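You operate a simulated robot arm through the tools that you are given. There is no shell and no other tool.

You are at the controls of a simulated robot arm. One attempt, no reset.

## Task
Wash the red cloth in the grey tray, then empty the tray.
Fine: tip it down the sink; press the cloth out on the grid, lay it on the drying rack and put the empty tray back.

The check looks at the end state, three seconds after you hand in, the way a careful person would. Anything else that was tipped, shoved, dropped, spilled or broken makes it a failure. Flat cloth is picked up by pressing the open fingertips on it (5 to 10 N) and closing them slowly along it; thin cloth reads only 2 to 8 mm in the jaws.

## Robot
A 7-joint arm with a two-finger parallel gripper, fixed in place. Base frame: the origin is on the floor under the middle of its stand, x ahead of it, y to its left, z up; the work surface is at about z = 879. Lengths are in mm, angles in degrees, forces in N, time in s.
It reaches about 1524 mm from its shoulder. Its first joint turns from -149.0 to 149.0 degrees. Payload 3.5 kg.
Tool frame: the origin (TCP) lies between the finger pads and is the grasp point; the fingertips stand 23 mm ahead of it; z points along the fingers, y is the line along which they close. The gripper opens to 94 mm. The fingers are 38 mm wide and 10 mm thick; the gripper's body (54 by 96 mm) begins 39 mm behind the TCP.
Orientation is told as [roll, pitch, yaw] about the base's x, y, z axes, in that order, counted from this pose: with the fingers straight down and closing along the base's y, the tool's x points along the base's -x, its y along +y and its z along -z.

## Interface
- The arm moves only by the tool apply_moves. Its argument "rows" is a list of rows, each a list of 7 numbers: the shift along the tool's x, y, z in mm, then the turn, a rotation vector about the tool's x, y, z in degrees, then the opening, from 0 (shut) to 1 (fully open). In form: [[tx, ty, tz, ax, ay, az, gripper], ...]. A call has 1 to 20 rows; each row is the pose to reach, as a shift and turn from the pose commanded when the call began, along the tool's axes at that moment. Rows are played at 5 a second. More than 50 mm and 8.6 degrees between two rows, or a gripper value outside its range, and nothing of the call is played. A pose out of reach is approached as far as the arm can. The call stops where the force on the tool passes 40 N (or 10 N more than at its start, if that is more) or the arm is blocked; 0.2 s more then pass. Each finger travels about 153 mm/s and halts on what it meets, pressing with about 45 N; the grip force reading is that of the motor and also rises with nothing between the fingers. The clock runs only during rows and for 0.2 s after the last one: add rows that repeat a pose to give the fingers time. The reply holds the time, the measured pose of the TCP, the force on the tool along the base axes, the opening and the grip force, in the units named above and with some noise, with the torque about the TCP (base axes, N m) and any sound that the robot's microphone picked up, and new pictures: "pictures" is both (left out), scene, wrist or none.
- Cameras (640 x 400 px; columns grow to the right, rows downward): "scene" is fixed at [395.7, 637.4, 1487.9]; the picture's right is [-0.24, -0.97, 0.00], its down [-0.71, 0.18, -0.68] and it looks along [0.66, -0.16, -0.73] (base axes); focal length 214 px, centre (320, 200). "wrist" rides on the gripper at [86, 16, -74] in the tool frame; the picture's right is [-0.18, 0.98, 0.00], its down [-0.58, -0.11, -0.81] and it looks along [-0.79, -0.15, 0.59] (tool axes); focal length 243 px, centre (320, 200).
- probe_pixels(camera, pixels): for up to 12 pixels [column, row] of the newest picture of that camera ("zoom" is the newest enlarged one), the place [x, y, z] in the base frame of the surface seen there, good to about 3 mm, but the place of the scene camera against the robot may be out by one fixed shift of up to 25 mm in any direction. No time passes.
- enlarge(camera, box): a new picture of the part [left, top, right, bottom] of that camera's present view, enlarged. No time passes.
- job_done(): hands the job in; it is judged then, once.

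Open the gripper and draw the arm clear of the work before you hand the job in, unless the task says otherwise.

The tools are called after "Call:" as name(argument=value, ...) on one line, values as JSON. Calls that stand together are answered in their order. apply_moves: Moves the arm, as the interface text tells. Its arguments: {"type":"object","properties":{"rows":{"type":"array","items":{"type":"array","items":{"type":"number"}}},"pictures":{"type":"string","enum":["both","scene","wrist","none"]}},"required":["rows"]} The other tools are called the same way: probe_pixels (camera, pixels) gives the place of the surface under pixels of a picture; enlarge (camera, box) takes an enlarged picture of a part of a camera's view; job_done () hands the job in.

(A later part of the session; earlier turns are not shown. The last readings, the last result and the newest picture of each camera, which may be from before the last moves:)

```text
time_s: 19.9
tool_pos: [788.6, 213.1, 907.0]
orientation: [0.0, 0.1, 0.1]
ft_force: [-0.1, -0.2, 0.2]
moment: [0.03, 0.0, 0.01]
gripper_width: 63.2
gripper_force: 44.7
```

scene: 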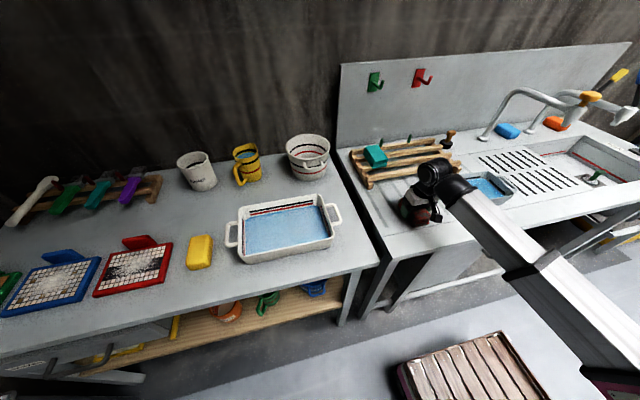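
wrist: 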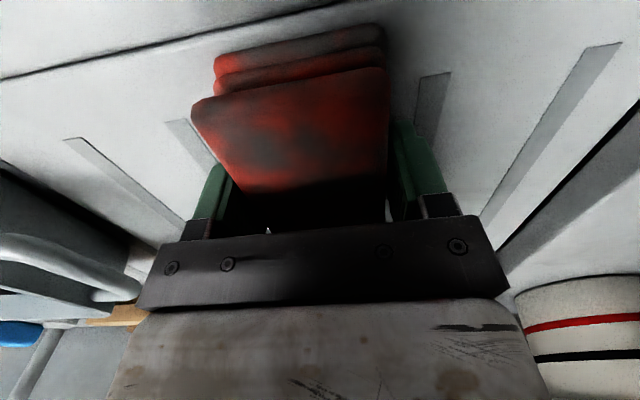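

Rigid hold at 63.2 mm, 45 N. I'll lift just 10 mm slowly and check the readings.

Call:
apply_moves(rows=[[0, 0, -2, 0, 0, 0, 0], [0, 0, -5, 0, 0, 0, 0], [0, 0, -8, 0, 0, 0, 0], [0, 0, -10, 0, 0, 0, 0]])

```text
time_s: 20.9
tool_pos: [787.8, 214.5, 916.9]
orientation: [0.0, 0.0, 0.0]
ft_force: [0.5, -0.5, -0.8]
moment: [0.01, 0.01, 0.0]
gripper_width: 63.4
gripper_force: 45.3
```

scene: 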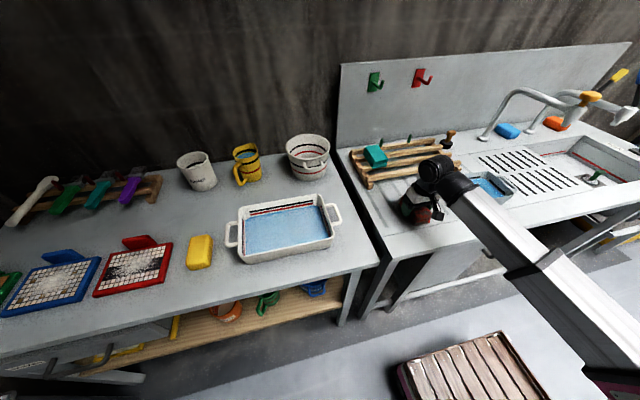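
wrist: 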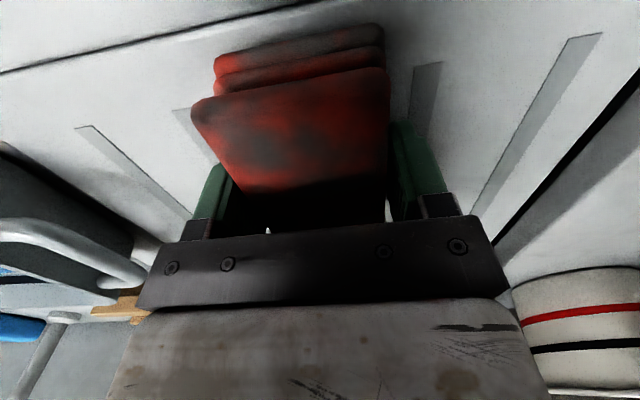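

The cloth rises with the gripper this time (same image position, background shifted). I'll keep lifting gently.

Call:
apply_moves(rows=[[0, 0, -5, 0, 0, 0, 0], [0, 0, -12, 0, 0, 0, 0], [0, 0, -20, 0, 0, 0, 0], [0, 0, -28, 0, 0, 0, 0], [0, 0, -36, 0, 0, 0, 0], [0, 0, -44, 0, 0, 0, 0], [0, 0, -52, 0, 0, 0, 0], [0, 0, -60, 0, 0, 0, 0], [0, 0, -68, 0, 0, 0, 0], [0, 0, -76, 0, 0, 0, 0], [0, 0, -84, 0, 0, 0, 0], [0, 0, -92, 0, 0, 0, 0], [0, 0, -98, 0, 0, 0, 0], [0, 0, -100, 0, 0, 0, 0]])

```text
time_s: 23.9
tool_pos: [787.8, 212.5, 1016.3]
orientation: [0.1, 0.0, 0.1]
ft_force: [-0.6, -0.1, -0.5]
moment: [-0.01, 0.02, 0.02]
gripper_width: 63.5
gripper_force: 45.3
```

scene: 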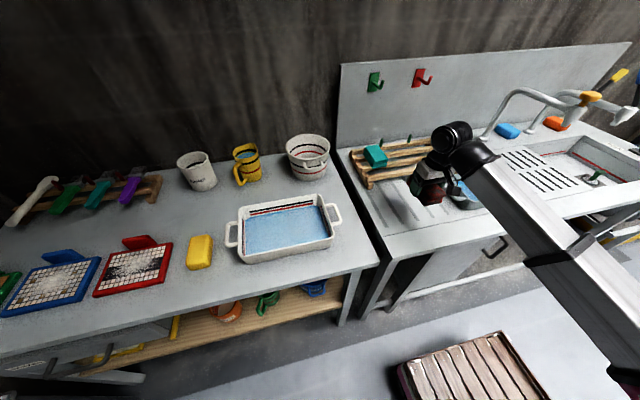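
wrist: 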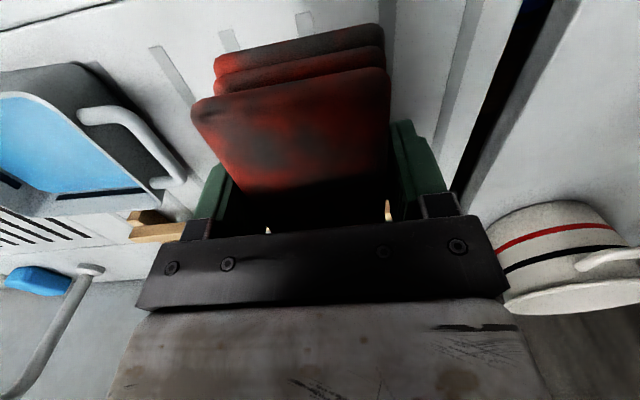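

Cloth held securely at z≈1016. Moving smoothly to above the tray centre (≈(813,-65)).

Call:
apply_moves(rows=[[0, -6, 0, 0, 0, 0, 0], [-2, -18, 0, 0, 0, 0, 0], [-4, -34, 0, 0, 0, 0, 0], [-6, -52, 0, 0, 0, 0, 0], [-8, -70, 0, 0, 0, 0, 0], [-10, -88, 0, 0, 0, 0, 0], [-12, -106, 0, 0, 0, 0, 0], [-14, -124, 0, 0, 0, 0, 0], [-16, -142, 0, 0, 0, 0, 0], [-18, -160, 0, 0, 0, 0, 0], [-20, -178, 0, 0, 0, 0, 0], [-22, -196, 0, 0, 0, 0, 0], [-24, -214, 0, 0, 0, 0, 0], [-25, -232, 0, 0, 0, 0, 0], [-25, -248, 0, 0, 0, 0, 0], [-25, -262, 0, 0, 0, 0, 0], [-25, -272, 0, 0, 0, 0, 0], [-25, -277, 0, 0, 0, 0, 0], [-25, -277, 0, 0, 0, 0, 0]])

```text
time_s: 27.9
tool_pos: [815.0, -65.2, 1016.1]
orientation: [0.0, 0.0, 0.1]
ft_force: [-0.4, -0.4, -0.7]
moment: [0.02, -0.03, 0.02]
gripper_width: 63.1
gripper_force: 44.7
```

scene: 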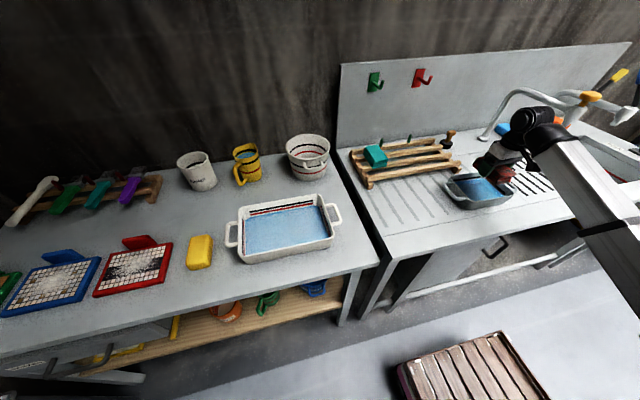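
wrist: 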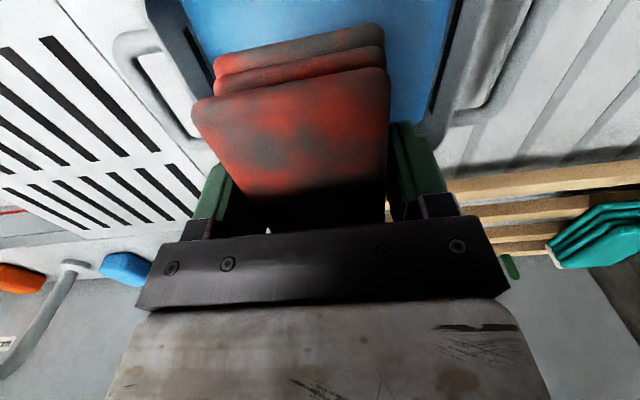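

Cloth is above the tray. I'll check alignment against the rim in both views.

Call:
probe_pixels(camera="wrist", pixels=[[165, 40], [190, 60], [452, 30], [440, 60], [125, 60], [478, 90], [430, 130], [205, 85], [300, 20], [355, 100], [320, 60]])

Call:
enlarge(camera="scene", box=[430, 130, 550, 230])

```text
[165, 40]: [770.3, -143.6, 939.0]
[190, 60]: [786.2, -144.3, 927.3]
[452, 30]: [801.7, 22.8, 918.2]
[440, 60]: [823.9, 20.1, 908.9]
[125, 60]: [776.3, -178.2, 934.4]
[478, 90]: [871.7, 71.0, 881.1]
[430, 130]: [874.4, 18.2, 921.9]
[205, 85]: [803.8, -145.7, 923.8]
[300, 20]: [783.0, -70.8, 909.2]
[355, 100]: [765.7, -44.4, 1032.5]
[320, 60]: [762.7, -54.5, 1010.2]
```

```text
4.00 times, centred on (490, 180) of scene
```

zoom: 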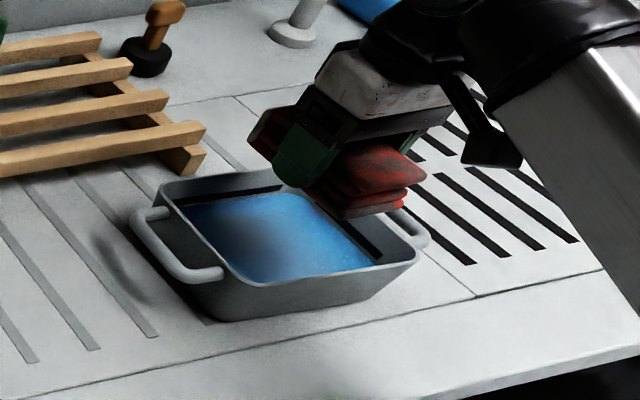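

Alignment is good (inner walls y≈-144…+20, x≈750…875). I'll lower the cloth into the water slowly.

Call:
apply_moves(rows=[[3, 3, 10, 0, 0, 0, 0], [3, 3, 22, 0, 0, 0, 0], [3, 3, 34, 0, 0, 0, 0], [3, 3, 46, 0, 0, 0, 0], [3, 3, 56, 0, 0, 0, 0], [3, 3, 64, 0, 0, 0, 0], [3, 3, 72, 0, 0, 0, 0], [3, 3, 80, 0, 0, 0, 0], [3, 3, 86, 0, 0, 0, 0], [3, 3, 92, 0, 0, 0, 0], [3, 3, 97, 0, 0, 0, 0], [3, 3, 101, 0, 0, 0, 0]])

```text
time_s: 30.4
tool_pos: [812.0, -62.0, 915.6]
orientation: [0.0, -0.1, 0.0]
ft_force: [-0.2, 0.0, -1.2]
moment: [-0.01, -0.02, -0.01]
gripper_width: 63.1
gripper_force: 45.2
```

scene: 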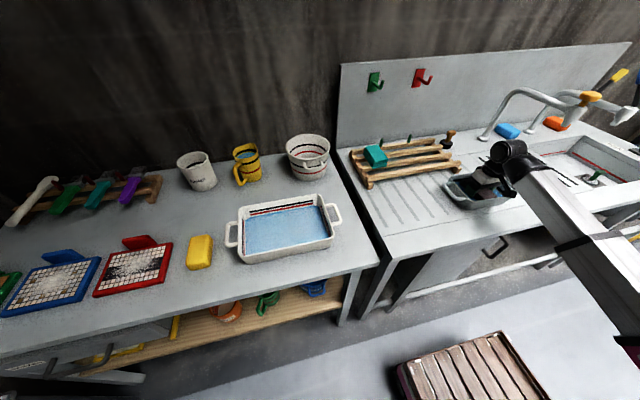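
wrist: 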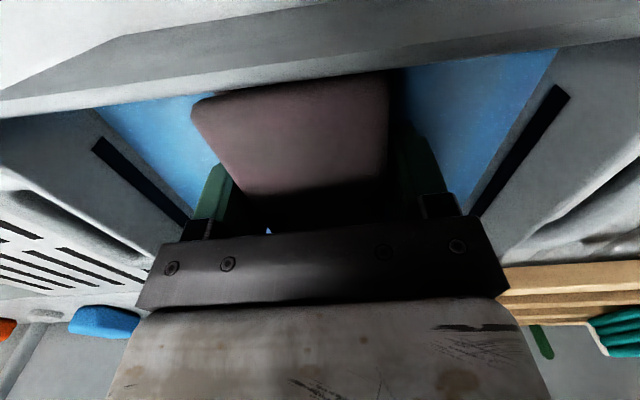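

The cloth is in the water and has turned dark/wet uniformly. I'll swish and dunk it gently for a few cycles.

Call:
apply_moves(rows=[[0, 8, 0, 0, 0, 0, 0], [0, 16, 0, 0, 0, 0, 0], [0, 8, 0, 0, 0, 0, 0], [0, 0, 0, 0, 0, 0, 0], [0, -8, 0, 0, 0, 0, 0], [0, -16, 0, 0, 0, 0, 0], [0, -8, 0, 0, 0, 0, 0], [0, 0, 0, 0, 0, 0, 0], [0, 0, -8, 0, 0, 0, 0], [0, 0, -16, 0, 0, 0, 0], [0, 0, -8, 0, 0, 0, 0], [0, 0, 0, 0, 0, 0, 0], [0, 8, 0, 0, 0, 0, 0], [0, 16, 0, 0, 0, 0, 0], [0, 8, 0, 0, 0, 0, 0], [0, 0, 0, 0, 0, 0, 0], [0, -8, 0, 0, 0, 0, 0], [0, -16, 0, 0, 0, 0, 0], [0, -8, 0, 0, 0, 0, 0], [0, 0, 0, 0, 0, 0, 0]])

```text
time_s: 34.6
tool_pos: [811.8, -59.1, 916.4]
orientation: [-0.1, 0.0, 0.1]
ft_force: [0.3, -0.3, -0.5]
moment: [-0.04, -0.02, 0.0]
gripper_width: 63.2
gripper_force: 44.4
```

scene: 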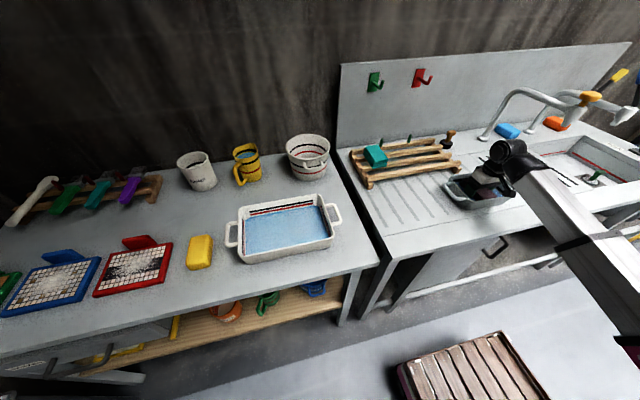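
wrist: 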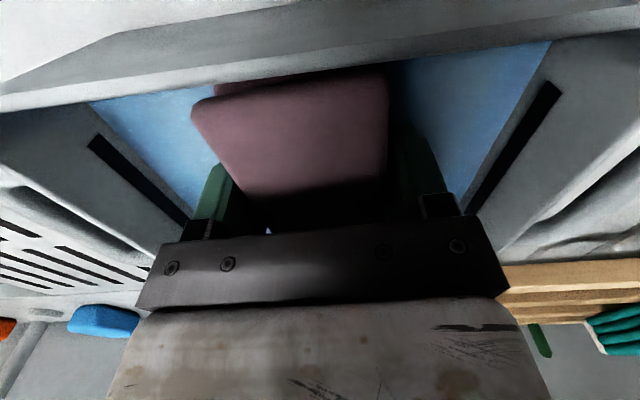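

The cloth's shade is changing (dirt leaving, water getting greyer). I'll do more dunk-and-swish cycles and then inspect.

Call:
apply_moves(rows=[[0, 8, -6, 0, 0, 0, 0], [0, 16, -12, 0, 0, 0, 0], [0, 8, -4, 0, 0, 0, 0], [0, 0, 2, 0, 0, 0, 0], [0, -8, -6, 0, 0, 0, 0], [0, -16, -12, 0, 0, 0, 0], [0, -8, -4, 0, 0, 0, 0], [0, 0, 2, 0, 0, 0, 0], [0, 0, -10, 0, 0, 0, 0], [0, 0, -20, 0, 0, 0, 0], [0, 0, -8, 0, 0, 0, 0], [0, 0, 2, 0, 0, 0, 0], [0, 0, -10, 0, 0, 0, 0], [0, 0, -20, 0, 0, 0, 0], [0, 0, -8, 0, 0, 0, 0], [0, 0, 2, 0, 0, 0, 0], [0, 0, -10, 0, 0, 0, 0], [0, 0, -20, 0, 0, 0, 0], [0, 0, -8, 0, 0, 0, 0], [0, 0, 2, 0, 0, 0, 0]])

Call:
enlarge(camera="wrist", box=[80, 40, 560, 260])

```text
time_s: 38.9
tool_pos: [811.4, -60.8, 914.8]
orientation: [0.0, 0.1, 0.2]
ft_force: [-1.1, -0.8, -0.3]
moment: [-0.03, -0.01, -0.01]
gripper_width: 63.2
gripper_force: 45.2
```

scene: 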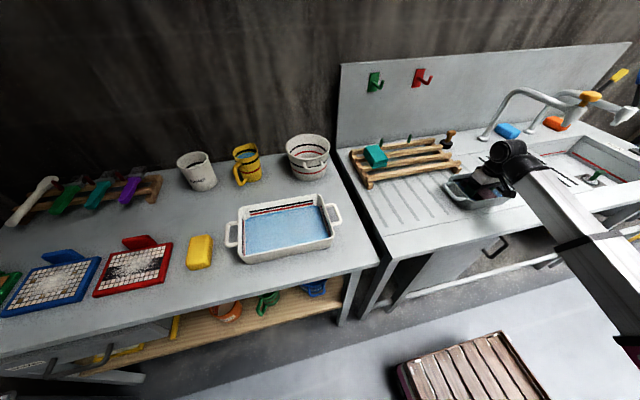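
wrist: 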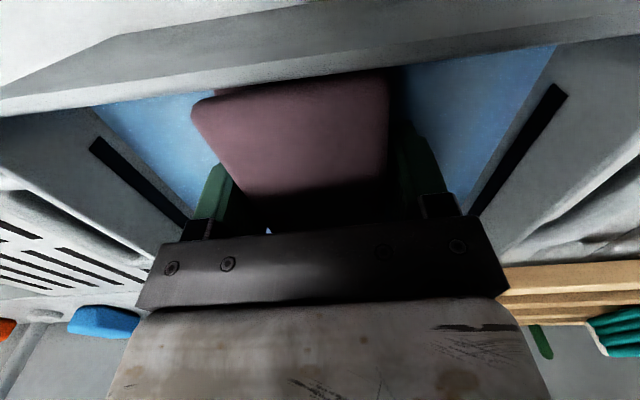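

```text
1.33 times, centred on (320, 150) of wrist
```

zoom: 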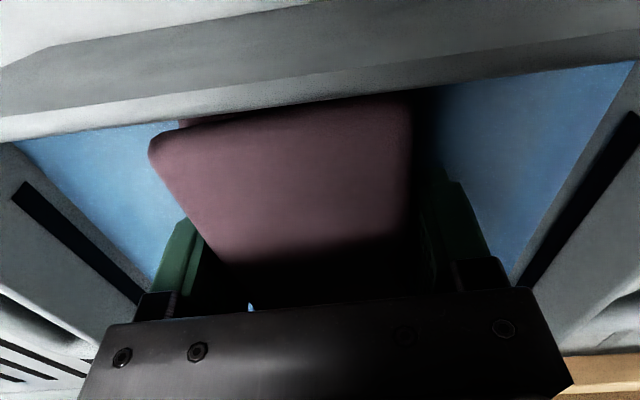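

The spots are gone but the colour is uniform mauve. I'll lift it above the tray to judge it properly (drips fall back in).

Call:
apply_moves(rows=[[0, 0, -6, 0, 0, 0, 0], [0, 0, -14, 0, 0, 0, 0], [0, 0, -22, 0, 0, 0, 0], [0, 0, -30, 0, 0, 0, 0], [0, 0, -38, 0, 0, 0, 0], [0, 0, -46, 0, 0, 0, 0], [0, 0, -54, 0, 0, 0, 0], [0, 0, -62, 0, 0, 0, 0], [0, 0, -70, 0, 0, 0, 0], [0, 0, -78, 0, 0, 0, 0], [0, 0, -84, 0, 0, 0, 0], [0, 0, -88, 0, 0, 0, 0], [0, 0, -90, 0, 0, 0, 0], [0, 0, -90, 0, 0, 0, 0], [0, 0, -90, 0, 0, 0, 0]])

Call:
enlarge(camera="scene", box=[440, 140, 540, 220])

Call:
enlarge(camera="wrist", box=[100, 0, 540, 260])

```text
time_s: 42.0
tool_pos: [812.5, -60.8, 1003.1]
orientation: [0.0, 0.1, 0.2]
ft_force: [0.5, -0.6, 0.3]
moment: [0.04, -0.01, 0.01]
gripper_width: 63.2
gripper_force: 44.9
```

scene: 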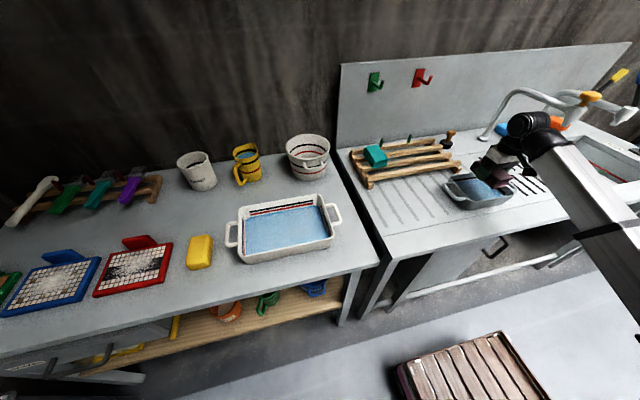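
wrist: 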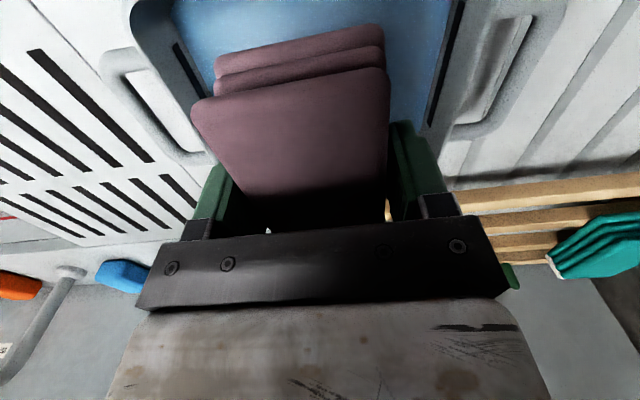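

```text
5.00 times, centred on (490, 180) of scene
```

zoom: 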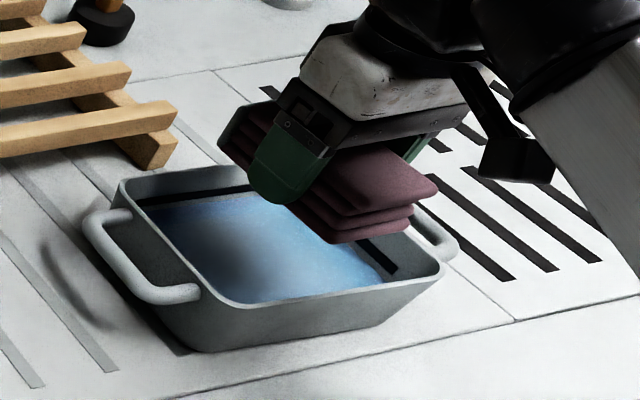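

```text
1.45 times, centred on (320, 130) of wrist
```

zoom: 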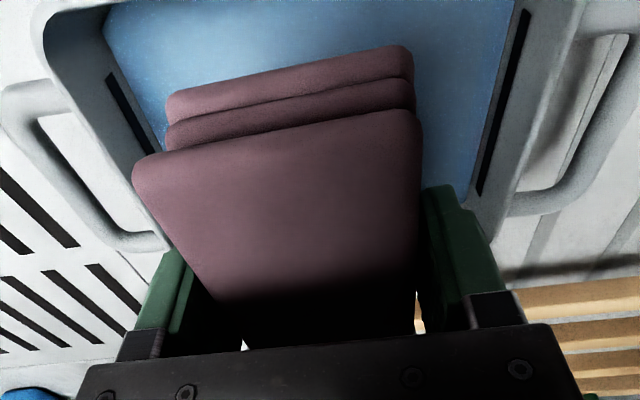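

It looks uniformly wet with no spots; to be thorough I'll dunk it again, swish more and press it lightly on the tray floor, then compare the colour.

Call:
apply_moves(rows=[[0, 0, 12, 0, 0, 0, 0], [0, 0, 28, 0, 0, 0, 0], [0, 0, 44, 0, 0, 0, 0], [0, 0, 58, 0, 0, 0, 0], [0, 0, 70, 0, 0, 0, 0], [0, 0, 80, 0, 0, 0, 0], [0, 0, 88, 0, 0, 0, 0], [0, 0, 90, 0, 0, 0, 0], [0, 10, 90, 0, 0, 0, 0], [0, 20, 90, 0, 0, 0, 0], [0, 8, 90, 0, 0, 0, 0], [0, -5, 90, 0, 0, 0, 0], [0, -18, 90, 0, 0, 0, 0], [0, -25, 90, 0, 0, 0, 0], [0, -12, 90, 0, 0, 0, 0], [0, 2, 90, 0, 0, 0, 0], [0, 16, 90, 0, 0, 0, 0], [0, 20, 90, 0, 0, 0, 0], [0, 8, 90, 0, 0, 0, 0], [0, 0, 90, 0, 0, 0, 0]], pictures="wrist")

Call:
apply_moves(rows=[[0, -12, 0, 0, 0, 0, 0], [0, -24, 0, 0, 0, 0, 0], [0, -12, 0, 0, 0, 0, 0], [0, 2, 0, 0, 0, 0, 0], [0, 16, 0, 0, 0, 0, 0], [0, 20, 0, 0, 0, 0, 0], [0, 6, 0, 0, 0, 0, 0], [0, -8, 0, 0, 0, 0, 0], [0, -22, 0, 0, 0, 0, 0], [0, -8, 0, 0, 0, 0, 0], [0, 0, 0, 0, 0, 0, 0], [0, 0, -12, 0, 0, 0, 0], [0, 0, -22, 0, 0, 0, 0], [0, 0, -10, 0, 0, 0, 0], [0, 0, 2, 0, 0, 0, 0], [0, 0, -10, 0, 0, 0, 0], [0, 0, -22, 0, 0, 0, 0], [0, 0, -10, 0, 0, 0, 0], [0, 0, 2, 0, 0, 0, 0], [0, 0, 0, 0, 0, 0, 0]], pictures="wrist")

```text
time_s: 46.2
tool_pos: [811.5, -61.8, 913.7]
orientation: [0.0, 0.1, 0.1]
ft_force: [-0.3, 0.9, -0.3]
moment: [-0.02, 0.03, 0.01]
gripper_width: 63.3
gripper_force: 44.9
```

wrist: 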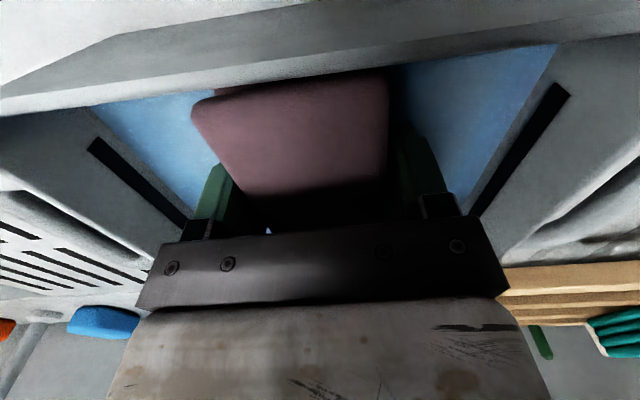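

```text
time_s: 50.5
tool_pos: [811.1, -61.6, 912.8]
orientation: [0.0, 0.0, 0.1]
ft_force: [0.1, 0.0, -0.2]
moment: [0.03, -0.03, -0.02]
gripper_width: 63.1
gripper_force: 44.7
```

wrist: 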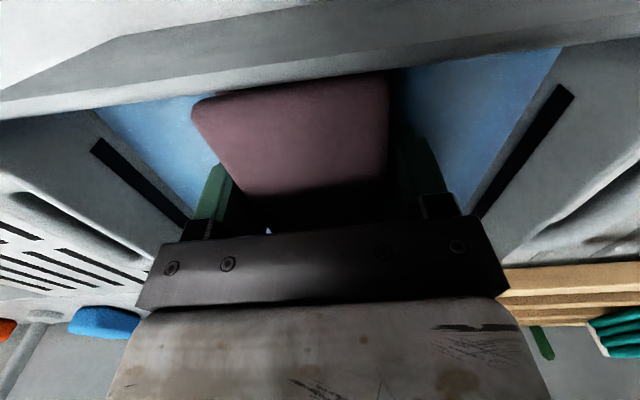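

No further colour change. I'll knead it: release and squeeze a few times in the water (also lets it soak), staying inside the tray walls.

Call:
apply_moves(rows=[[0, 0, 2, 0, 0, 0, 0], [0, 0, 2, 0, 0, 0, 0.6], [0, 0, 2, 0, 0, 0, 0.72], [0, 0, 2, 0, 0, 0, 0.8], [0, 0, 2, 0, 0, 0, 0.8], [0, 0, 2, 0, 0, 0, 0.6], [0, 0, 2, 0, 0, 0, 0.3], [0, 0, 2, 0, 0, 0, 0], [0, 0, 2, 0, 0, 0, 0], [0, 0, 2, 0, 0, 0, 0.72], [0, 0, 2, 0, 0, 0, 0.8], [0, 0, 2, 0, 0, 0, 0.6], [0, 0, 2, 0, 0, 0, 0.3], [0, 0, 2, 0, 0, 0, 0], [0, 0, 2, 0, 0, 0, 0], [0, 0, 2, 0, 0, 0, 0.72], [0, 0, 2, 0, 0, 0, 0.85], [0, 0, 2, 0, 0, 0, 0.85]])

Call:
enlarge(camera="wrist", box=[80, 40, 560, 260])

```text
time_s: 54.2
tool_pos: [810.9, -62.7, 912.5]
orientation: [0.0, -0.1, 0.1]
ft_force: [0.4, 0.4, -1.3]
moment: [-0.03, 0.02, -0.03]
gripper_width: 79.8
gripper_force: 0.0
```

scene: 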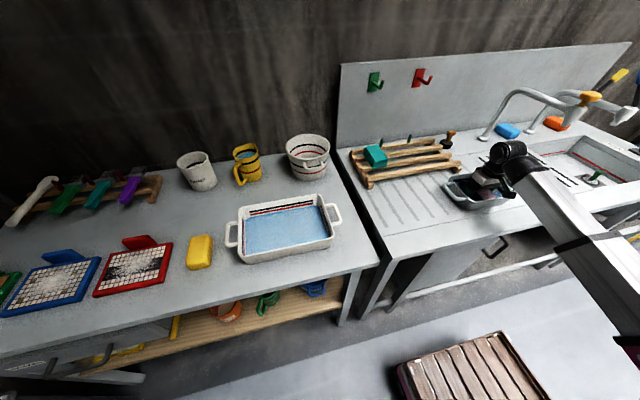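
wrist: 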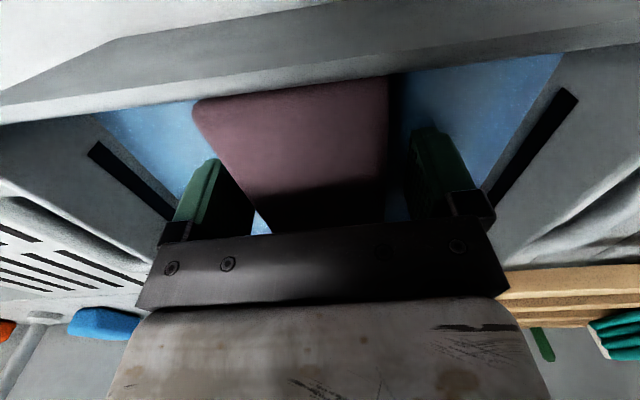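

```text
1.33 times, centred on (320, 150) of wrist
```

zoom: 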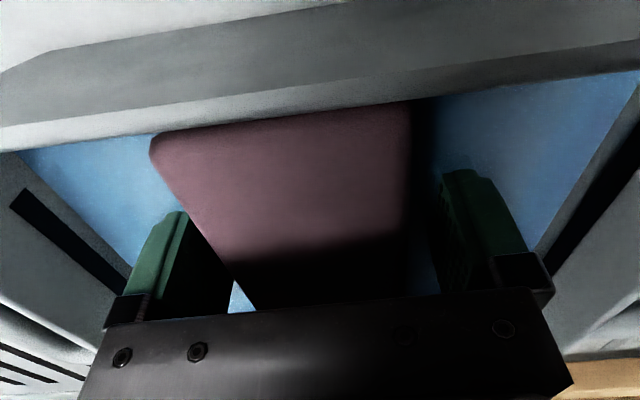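

The cloth is soaked and spot-free in the tray. Next I need the grid's slots and the nozzle positions to choose a safe pressing place; probing the scene.

Call:
enlarge(camera="scene", box=[470, 80, 620, 210])

```text
3.08 times, centred on (545, 145) of scene
```

zoom: 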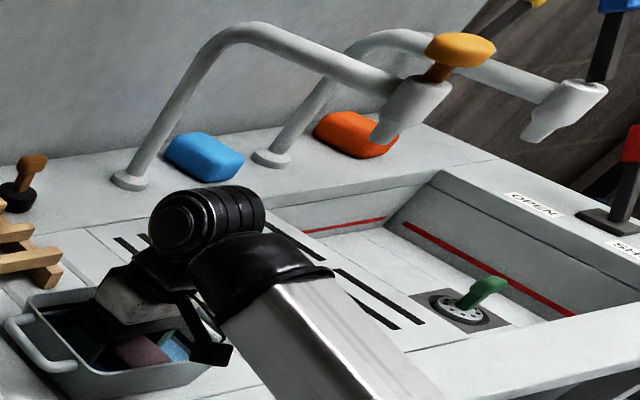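

Call:
probe_pixels(camera="zoom", pixels=[[430, 100], [378, 135], [460, 50], [405, 120], [548, 120], [530, 138], [595, 92], [600, 75], [345, 272], [420, 325], [265, 225], [330, 262]])

```text
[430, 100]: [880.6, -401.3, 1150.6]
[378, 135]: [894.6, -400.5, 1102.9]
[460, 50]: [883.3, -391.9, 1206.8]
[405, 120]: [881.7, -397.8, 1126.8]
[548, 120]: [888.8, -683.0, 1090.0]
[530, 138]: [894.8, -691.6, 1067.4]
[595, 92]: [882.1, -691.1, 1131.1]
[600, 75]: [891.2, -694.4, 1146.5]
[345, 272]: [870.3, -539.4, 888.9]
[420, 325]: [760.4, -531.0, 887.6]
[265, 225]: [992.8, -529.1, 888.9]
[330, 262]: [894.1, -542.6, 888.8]
```

Nozzle 1 sits near (880,-390, z≥1085), so I'll press at about (815,-500), retreating to x≈740 when passing it. First I re-grip the cloth and lift it slowly, letting it drip over the tray.

Call:
apply_moves(rows=[[0, 0, 0, 0, 0, 0, 0.7], [0, 0, 0, 0, 0, 0, 0.5], [0, 0, 0, 0, 0, 0, 0.2], [0, 0, 0, 0, 0, 0, 0], [0, 0, 0, 0, 0, 0, 0], [0, 0, -3, 0, 0, 0, 0], [0, 0, -8, 0, 0, 0, 0], [0, 0, -15, 0, 0, 0, 0], [0, 0, -23, 0, 0, 0, 0], [0, 0, -31, 0, 0, 0, 0], [0, 0, -39, 0, 0, 0, 0], [0, 0, -47, 0, 0, 0, 0], [0, 0, -55, 0, 0, 0, 0], [0, 0, -62, 0, 0, 0, 0], [0, 0, -69, 0, 0, 0, 0], [0, 0, -76, 0, 0, 0, 0], [0, 0, -83, 0, 0, 0, 0], [0, 0, -88, 0, 0, 0, 0], [0, 0, -90, 0, 0, 0, 0], [0, 0, -90, 0, 0, 0, 0]], pictures="both")

Call:
apply_moves(rows=[[0, 0, 0, 0, 0, 0, 0], [0, 0, 0, 0, 0, 0, 0], [0, 0, 0, 0, 0, 0, 0], [0, 0, 0, 0, 0, 0, 0], [0, 0, 0, 0, 0, 0, 0], [0, 0, 0, 0, 0, 0, 0], [0, 0, 0, 0, 0, 0, 0], [0, 0, 0, 0, 0, 0, 0], [0, 0, 0, 0, 0, 0, 0], [0, 0, 0, 0, 0, 0, 0], [0, 0, 0, 0, 0, 0, 0], [0, 0, 0, 0, 0, 0, 0], [0, 0, 0, 0, 0, 0, 0], [0, 0, 0, 0, 0, 0, 0], [0, 0, 0, 0, 0, 0, 0], [0, 0, 0, 0, 0, 0, 0], [0, 0, 0, 0, 0, 0, 0], [0, 0, 0, 0, 0, 0, 0]], pictures="wrist")

```text
time_s: 58.5
tool_pos: [810.9, -60.0, 1003.0]
orientation: [0.0, 0.0, 0.1]
ft_force: [-0.3, 0.4, -0.2]
moment: [0.03, 0.02, -0.01]
gripper_width: 63.2
gripper_force: 44.8
```

scene: 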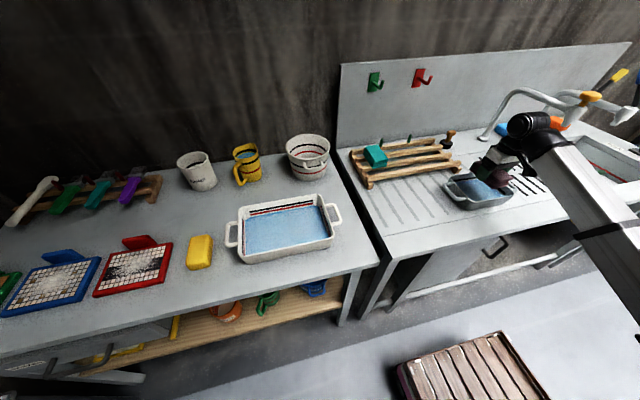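
wrist: 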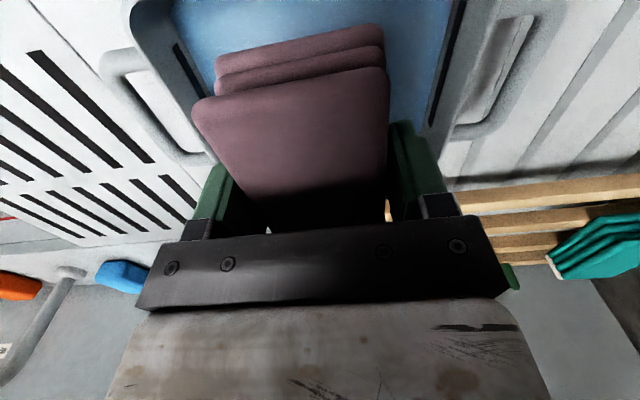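

```text
time_s: 62.2
tool_pos: [811.7, -61.4, 1002.7]
orientation: [0.0, 0.0, 0.0]
ft_force: [0.9, -0.1, -0.2]
moment: [-0.02, -0.02, -0.02]
gripper_width: 63.1
gripper_force: 44.7
```

wrist: 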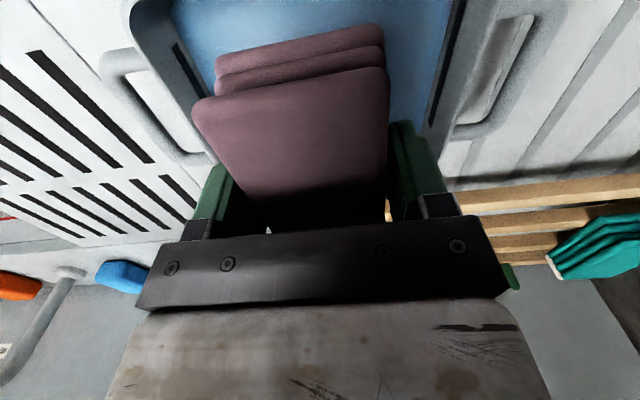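

No visible dripping now. I'll carry the cloth to the grid via x≈740 to stay clear of nozzle 1, ending above (815,-500).

Call:
apply_moves(rows=[[8, -8, 0, 0, 0, 0, 0], [20, -24, 0, 0, 0, 0, 0], [36, -44, 0, 0, 0, 0, 0], [52, -66, 0, 0, 0, 0, 0], [66, -90, 0, 0, 0, 0, 0], [72, -115, 0, 0, 0, 0, 0], [72, -141, 0, 0, 0, 0, 0], [72, -167, 0, 0, 0, 0, 0], [72, -193, 0, 0, 0, 0, 0], [72, -219, 0, 0, 0, 0, 0], [72, -245, 0, 0, 0, 0, 0], [72, -271, 0, 0, 0, 0, 0], [72, -297, 0, 0, 0, 0, 0], [72, -323, 0, 0, 0, 0, 0], [72, -348, 0, 0, 0, 0, 0], [66, -372, 0, 0, 0, 0, 0], [56, -395, 0, 0, 0, 0, 0], [44, -415, 0, 0, 0, 0, 0], [32, -430, 0, 0, 0, 0, 0], [24, -438, 0, 0, 0, 0, 0]])

```text
time_s: 66.5
tool_pos: [787.5, -500.8, 1002.2]
orientation: [0.0, 0.0, 0.2]
ft_force: [-0.1, 0.0, -1.2]
moment: [0.0, 0.02, 0.02]
gripper_width: 63.4
gripper_force: 44.7
```

scene: 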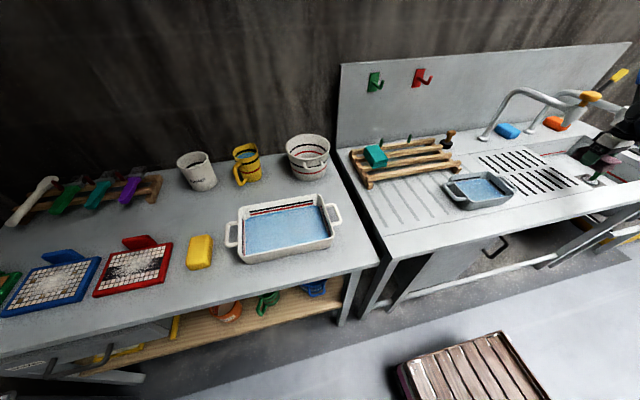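
wrist: 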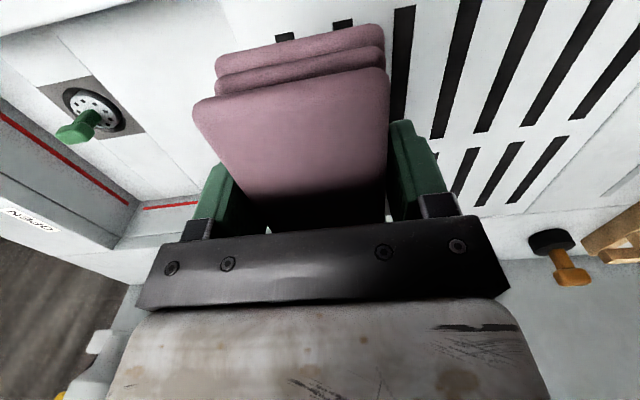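

I'll probe the slots under the cloth to align it over the grid.

Call:
probe_pixels(camera="wrist", pixels=[[285, 37], [343, 24], [403, 30], [392, 110], [460, 40], [440, 130], [200, 60], [215, 20], [130, 15], [475, 155], [515, 60], [185, 150]])

Call:
enlarge(camera="scene", box=[500, 90, 640, 220])

```text
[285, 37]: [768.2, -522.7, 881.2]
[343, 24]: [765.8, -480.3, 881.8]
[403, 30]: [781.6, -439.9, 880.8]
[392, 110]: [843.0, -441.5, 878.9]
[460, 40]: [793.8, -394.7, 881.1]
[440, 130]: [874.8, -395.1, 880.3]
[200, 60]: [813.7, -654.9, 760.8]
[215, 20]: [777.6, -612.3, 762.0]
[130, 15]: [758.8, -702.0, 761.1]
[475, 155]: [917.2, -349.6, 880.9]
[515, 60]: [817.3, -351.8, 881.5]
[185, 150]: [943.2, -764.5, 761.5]
```

```text
3.08 times, centred on (570, 155) of scene
```

zoom: 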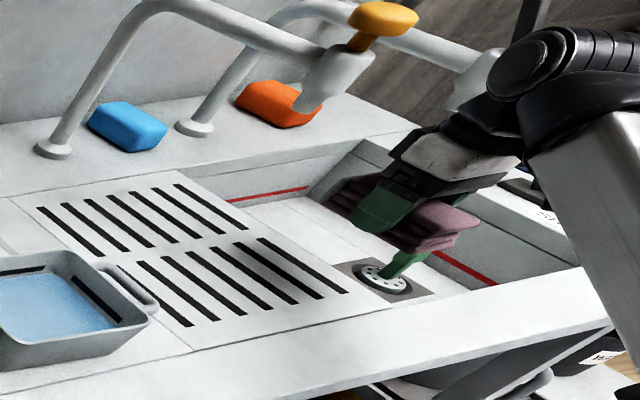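

Slots lie at y≈-523, -480, -440, -395…, plate z≈881. I'll set the cloth down centred at about (808,-480), slowly with force monitoring.

Call:
apply_moves(rows=[[-6, 6, 0, 0, 0, 0, 0], [-14, 14, 5, 0, 0, 0, 0], [-20, 21, 12, 0, 0, 0, 0], [-20, 21, 24, 0, 0, 0, 0], [-20, 21, 38, 0, 0, 0, 0], [-20, 21, 52, 0, 0, 0, 0], [-20, 21, 64, 0, 0, 0, 0], [-20, 21, 74, 0, 0, 0, 0], [-20, 21, 82, 0, 0, 0, 0], [-20, 21, 87, 0, 0, 0, 0], [-20, 21, 90, 0, 0, 0, 0], [-20, 21, 92, 0, 0, 0, 0], [-20, 21, 93, 0, 0, 0, 0]])

```text
time_s: 69.2
tool_pos: [806.8, -479.4, 908.3]
orientation: [0.0, 0.0, 0.1]
ft_force: [0.2, -0.4, -0.1]
moment: [-0.02, 0.0, 0.0]
gripper_width: 63.2
gripper_force: 44.9
```

scene: 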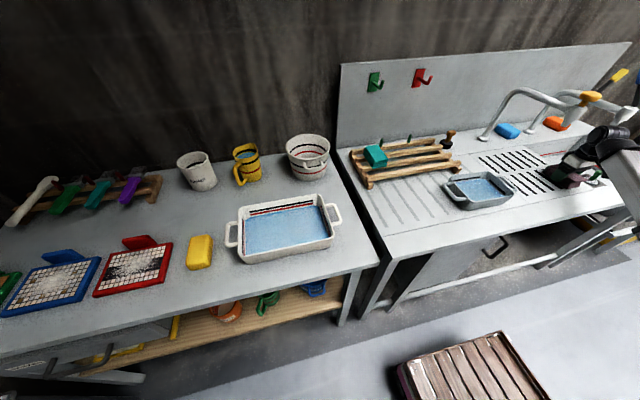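
wrist: 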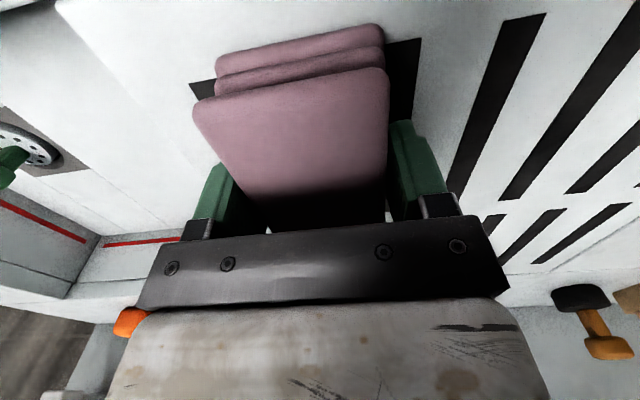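

No contact force yet at z=908; I'll go down 3 mm more and check.

Call:
apply_moves(rows=[[0, 0, 1, 0, 0, 0, 0], [0, 0, 2, 0, 0, 0, 0], [0, 0, 3, 0, 0, 0, 0]], pictures="none")

```text
time_s: 70.0
tool_pos: [808.5, -479.1, 906.6]
orientation: [0.0, -0.1, 0.2]
ft_force: [-0.4, 0.0, 0.6]
moment: [0.02, 0.0, 0.03]
gripper_width: 63.6
gripper_force: 44.8
```

Cloth is touching the grid. I'll release it, rise above it, and close the fingers for pressing from above.

Call:
apply_moves(rows=[[0, 0, 0, 0, 0, 0, 0.6], [0, 0, 0, 0, 0, 0, 0.75], [0, 0, 0, 0, 0, 0, 0.85], [0, 0, 0, 0, 0, 0, 0.85], [0, 0, -12, 0, 0, 0, 0.85], [0, 0, -28, 0, 0, 0, 0.85], [0, 0, -44, 0, 0, 0, 0.85], [0, 0, -60, 0, 0, 0, 0.85], [0, 0, -66, 0, 0, 0, 0.85], [0, 0, -66, 0, 0, 0, 0.5], [0, 0, -66, 0, 0, 0, 0.2], [0, 0, -66, 0, 0, 0, 0], [0, 0, -66, 0, 0, 0, 0]])

```text
time_s: 72.8
tool_pos: [807.6, -478.7, 971.8]
orientation: [0.0, 0.0, 0.1]
ft_force: [0.6, -1.3, -0.4]
moment: [0.0, -0.01, 0.04]
gripper_width: 0.0
gripper_force: 42.7
```

scene: 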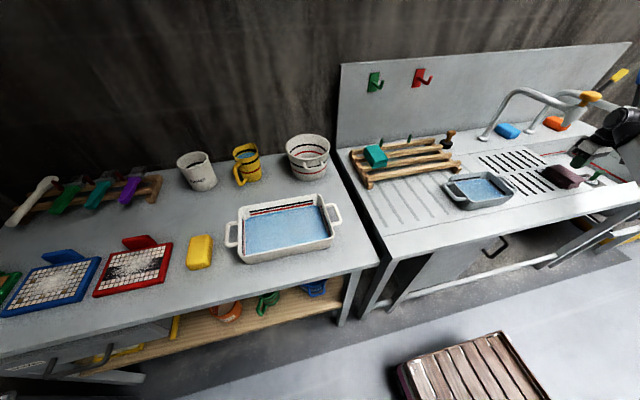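
wrist: 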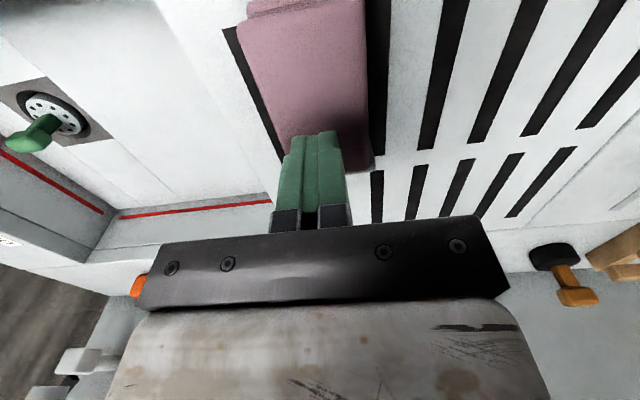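

Cloth is released on the grid under the closed fingertips. Lowering in small steps onto its middle to press.

Call:
apply_moves(rows=[[0, 0, 10, 0, 0, 0, 0], [0, 0, 20, 0, 0, 0, 0], [0, 0, 25, 0, 0, 0, 0], [0, 0, 28, 0, 0, 0, 0], [0, 0, 30, 0, 0, 0, 0], [0, 0, 32, 0, 0, 0, 0]])

Call:
enlarge(camera="scene", box=[520, 130, 620, 210])

```text
time_s: 74.2
tool_pos: [808.3, -478.3, 941.8]
orientation: [0.0, -0.1, 0.1]
ft_force: [-2.6, 3.2, 30.8]
moment: [0.1, 0.12, 0.0]
gripper_width: 0.3
gripper_force: 42.4
```

scene: 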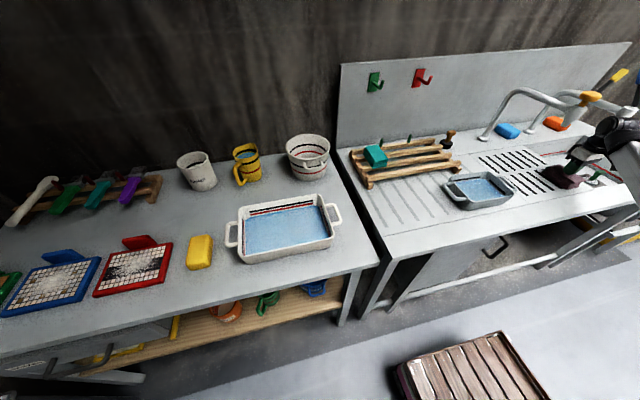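
wrist: 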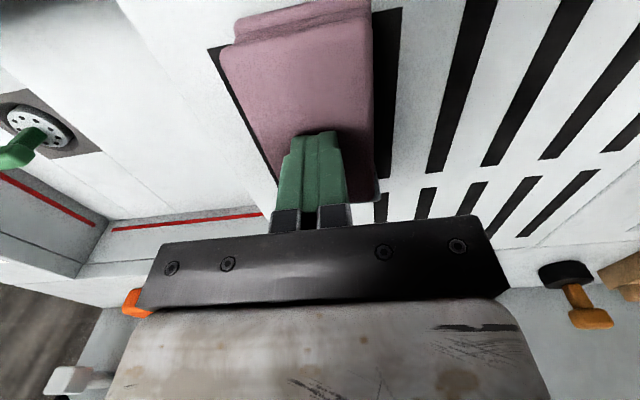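

```text
5.00 times, centred on (570, 170) of scene
```

zoom: 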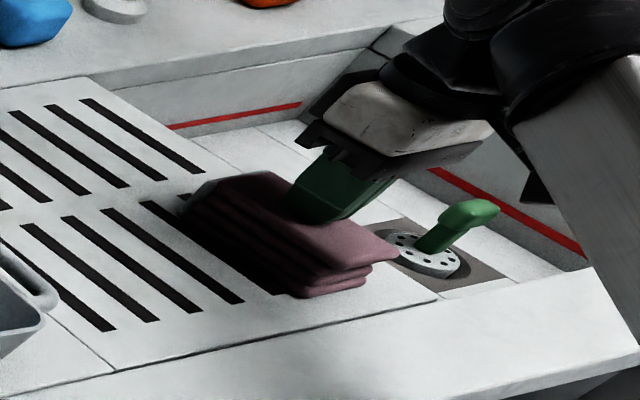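

Pressing with ~31 N. I'll hold it for a few seconds and watch the cloth's look.

Call:
apply_moves(rows=[[0, 0, 0, 0, 0, 0, 0], [0, 0, 0, 0, 0, 0, 0], [0, 0, 0, 0, 0, 0, 0], [0, 0, 0, 0, 0, 0, 0], [0, 0, 0, 0, 0, 0, 0], [0, 0, 0, 0, 0, 0, 0], [0, 0, 0, 0, 0, 0, 0], [0, 0, 0, 0, 0, 0, 0], [0, 0, 0, 0, 0, 0, 0], [0, 0, 0, 0, 0, 0, 0], [0, 0, 0, 0, 0, 0, 0], [0, 0, 0, 0, 0, 0, 0]])

Call:
enlarge(camera="scene", box=[520, 130, 620, 210])

```text
time_s: 74.8
tool_pos: [809.3, -479.2, 942.7]
orientation: [0.0, 0.0, 0.1]
ft_force: [-3.1, 3.4, 14.1]
moment: [0.1, 0.18, -0.02]
gripper_width: 0.1
gripper_force: 42.8
stopped in row 2: the force on the tool passed its limit at 43 N (the readings are from after the stop); the commanded pose is now the measured one
```

scene: 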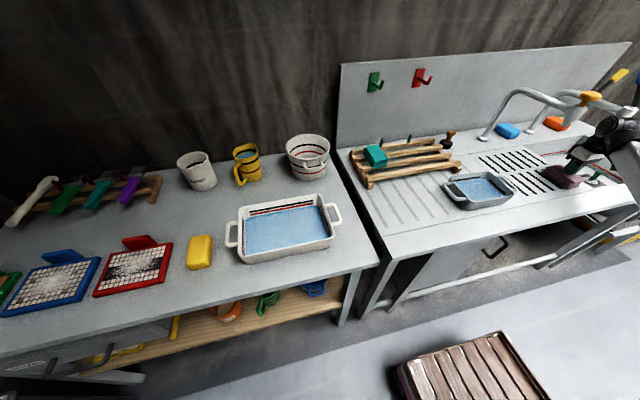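
wrist: 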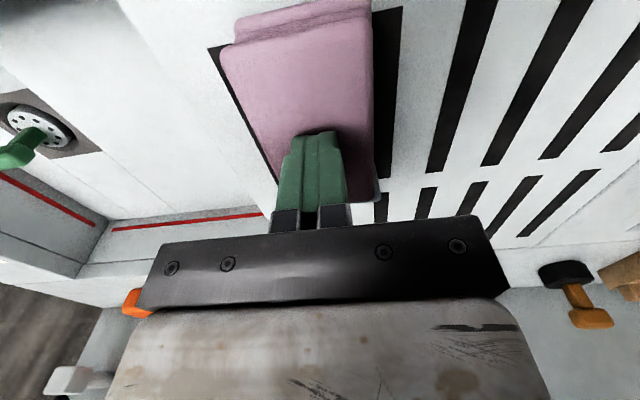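

```text
5.00 times, centred on (570, 170) of scene
```

zoom: 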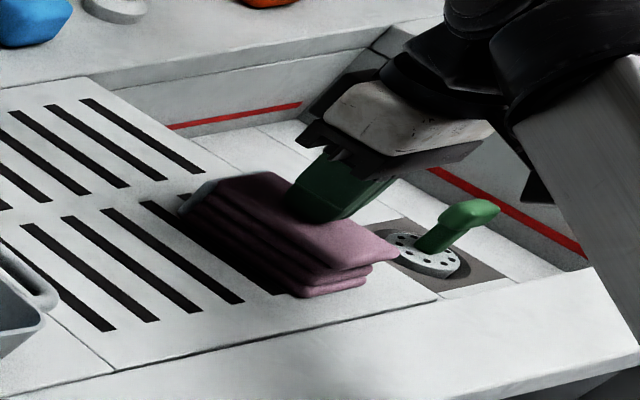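

The cloth became lighter – it is being pressed out. I'll repeat presses in cycles (relax, then press again ~30 N).

Call:
apply_moves(rows=[[0, 0, -2, 0, 0, 0, 0], [0, 0, -2, 0, 0, 0, 0], [0, 0, 0, 0, 0, 0, 0], [0, 0, 0.7, 0, 0, 0, 0], [0, 0, 0.7, 0, 0, 0, 0], [0, 0, 0.7, 0, 0, 0, 0], [0, 0, 0.7, 0, 0, 0, 0], [0, 0, 0.7, 0, 0, 0, 0]])

Call:
enlarge(camera="scene", box=[520, 130, 620, 210])

```text
time_s: 76.3
tool_pos: [809.3, -478.4, 941.7]
orientation: [-0.1, -0.2, 0.1]
ft_force: [-3.1, 2.3, 14.0]
moment: [0.04, 0.17, 0.0]
gripper_width: 0.0
gripper_force: 42.7
stopped in row 7: the force on the tool passed its limit at 41 N (the readings are from after the stop); the commanded pose is now the measured one
```

scene: 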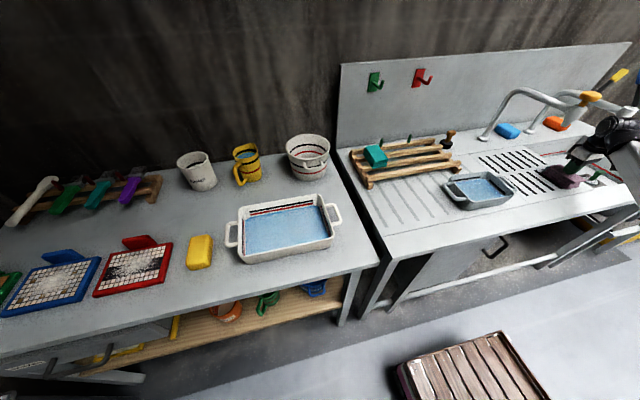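
wrist: 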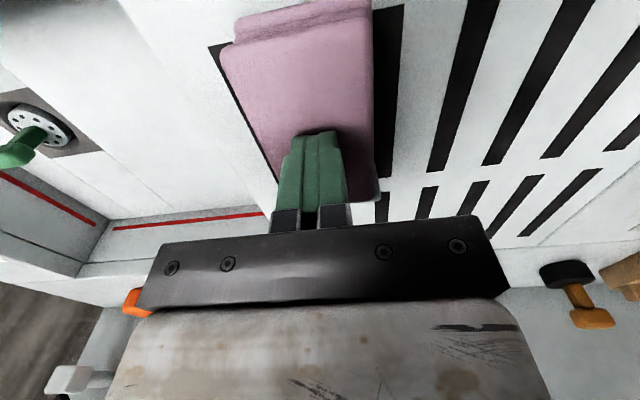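

```text
5.00 times, centred on (570, 170) of scene
```

zoom: 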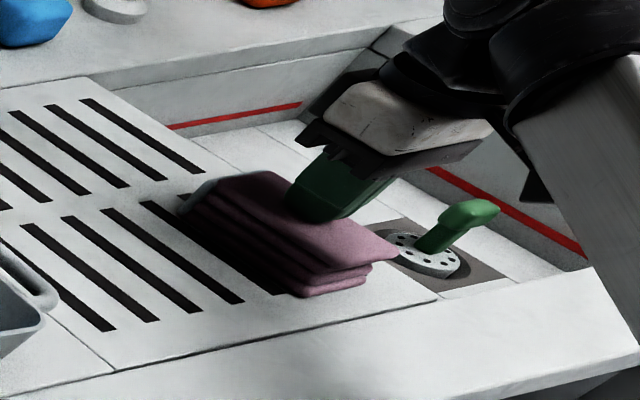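

Colour is lighter again. One more, slightly gentler sustained press, then compare.

Call:
apply_moves(rows=[[0, 0, -3, 0, 0, 0, 0], [0, 0, -3, 0, 0, 0, 0], [0, 0, -1, 0, 0, 0, 0], [0, 0, 0.0, 0, 0, 0, 0], [0, 0, 0.3, 0, 0, 0, 0], [0, 0, 0.3, 0, 0, 0, 0], [0, 0, 0.2, 0, 0, 0, 0], [0, 0, 0.1, 0, 0, 0, 0], [0, 0, 0, 0, 0, 0, 0], [0, 0, -0.1, 0, 0, 0, 0], [0, 0, -0.2, 0, 0, 0, 0], [0, 0, -0.3, 0, 0, 0, 0]], pictures="wrist")

```text
time_s: 78.9
tool_pos: [809.4, -478.9, 941.5]
orientation: [0.0, -0.3, 0.1]
ft_force: [2.4, 3.8, 12.8]
moment: [0.1, 0.04, -0.04]
gripper_width: 0.0
gripper_force: 42.2
```

wrist: 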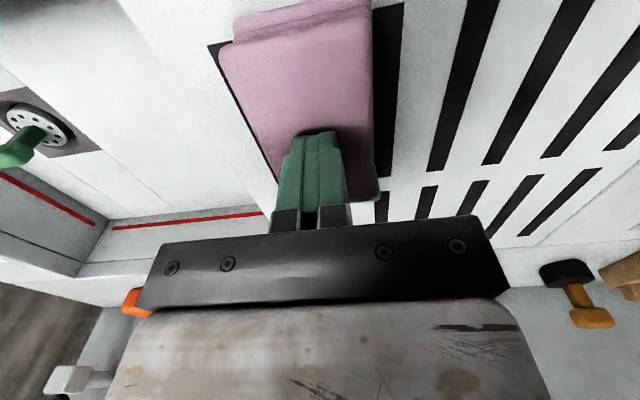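

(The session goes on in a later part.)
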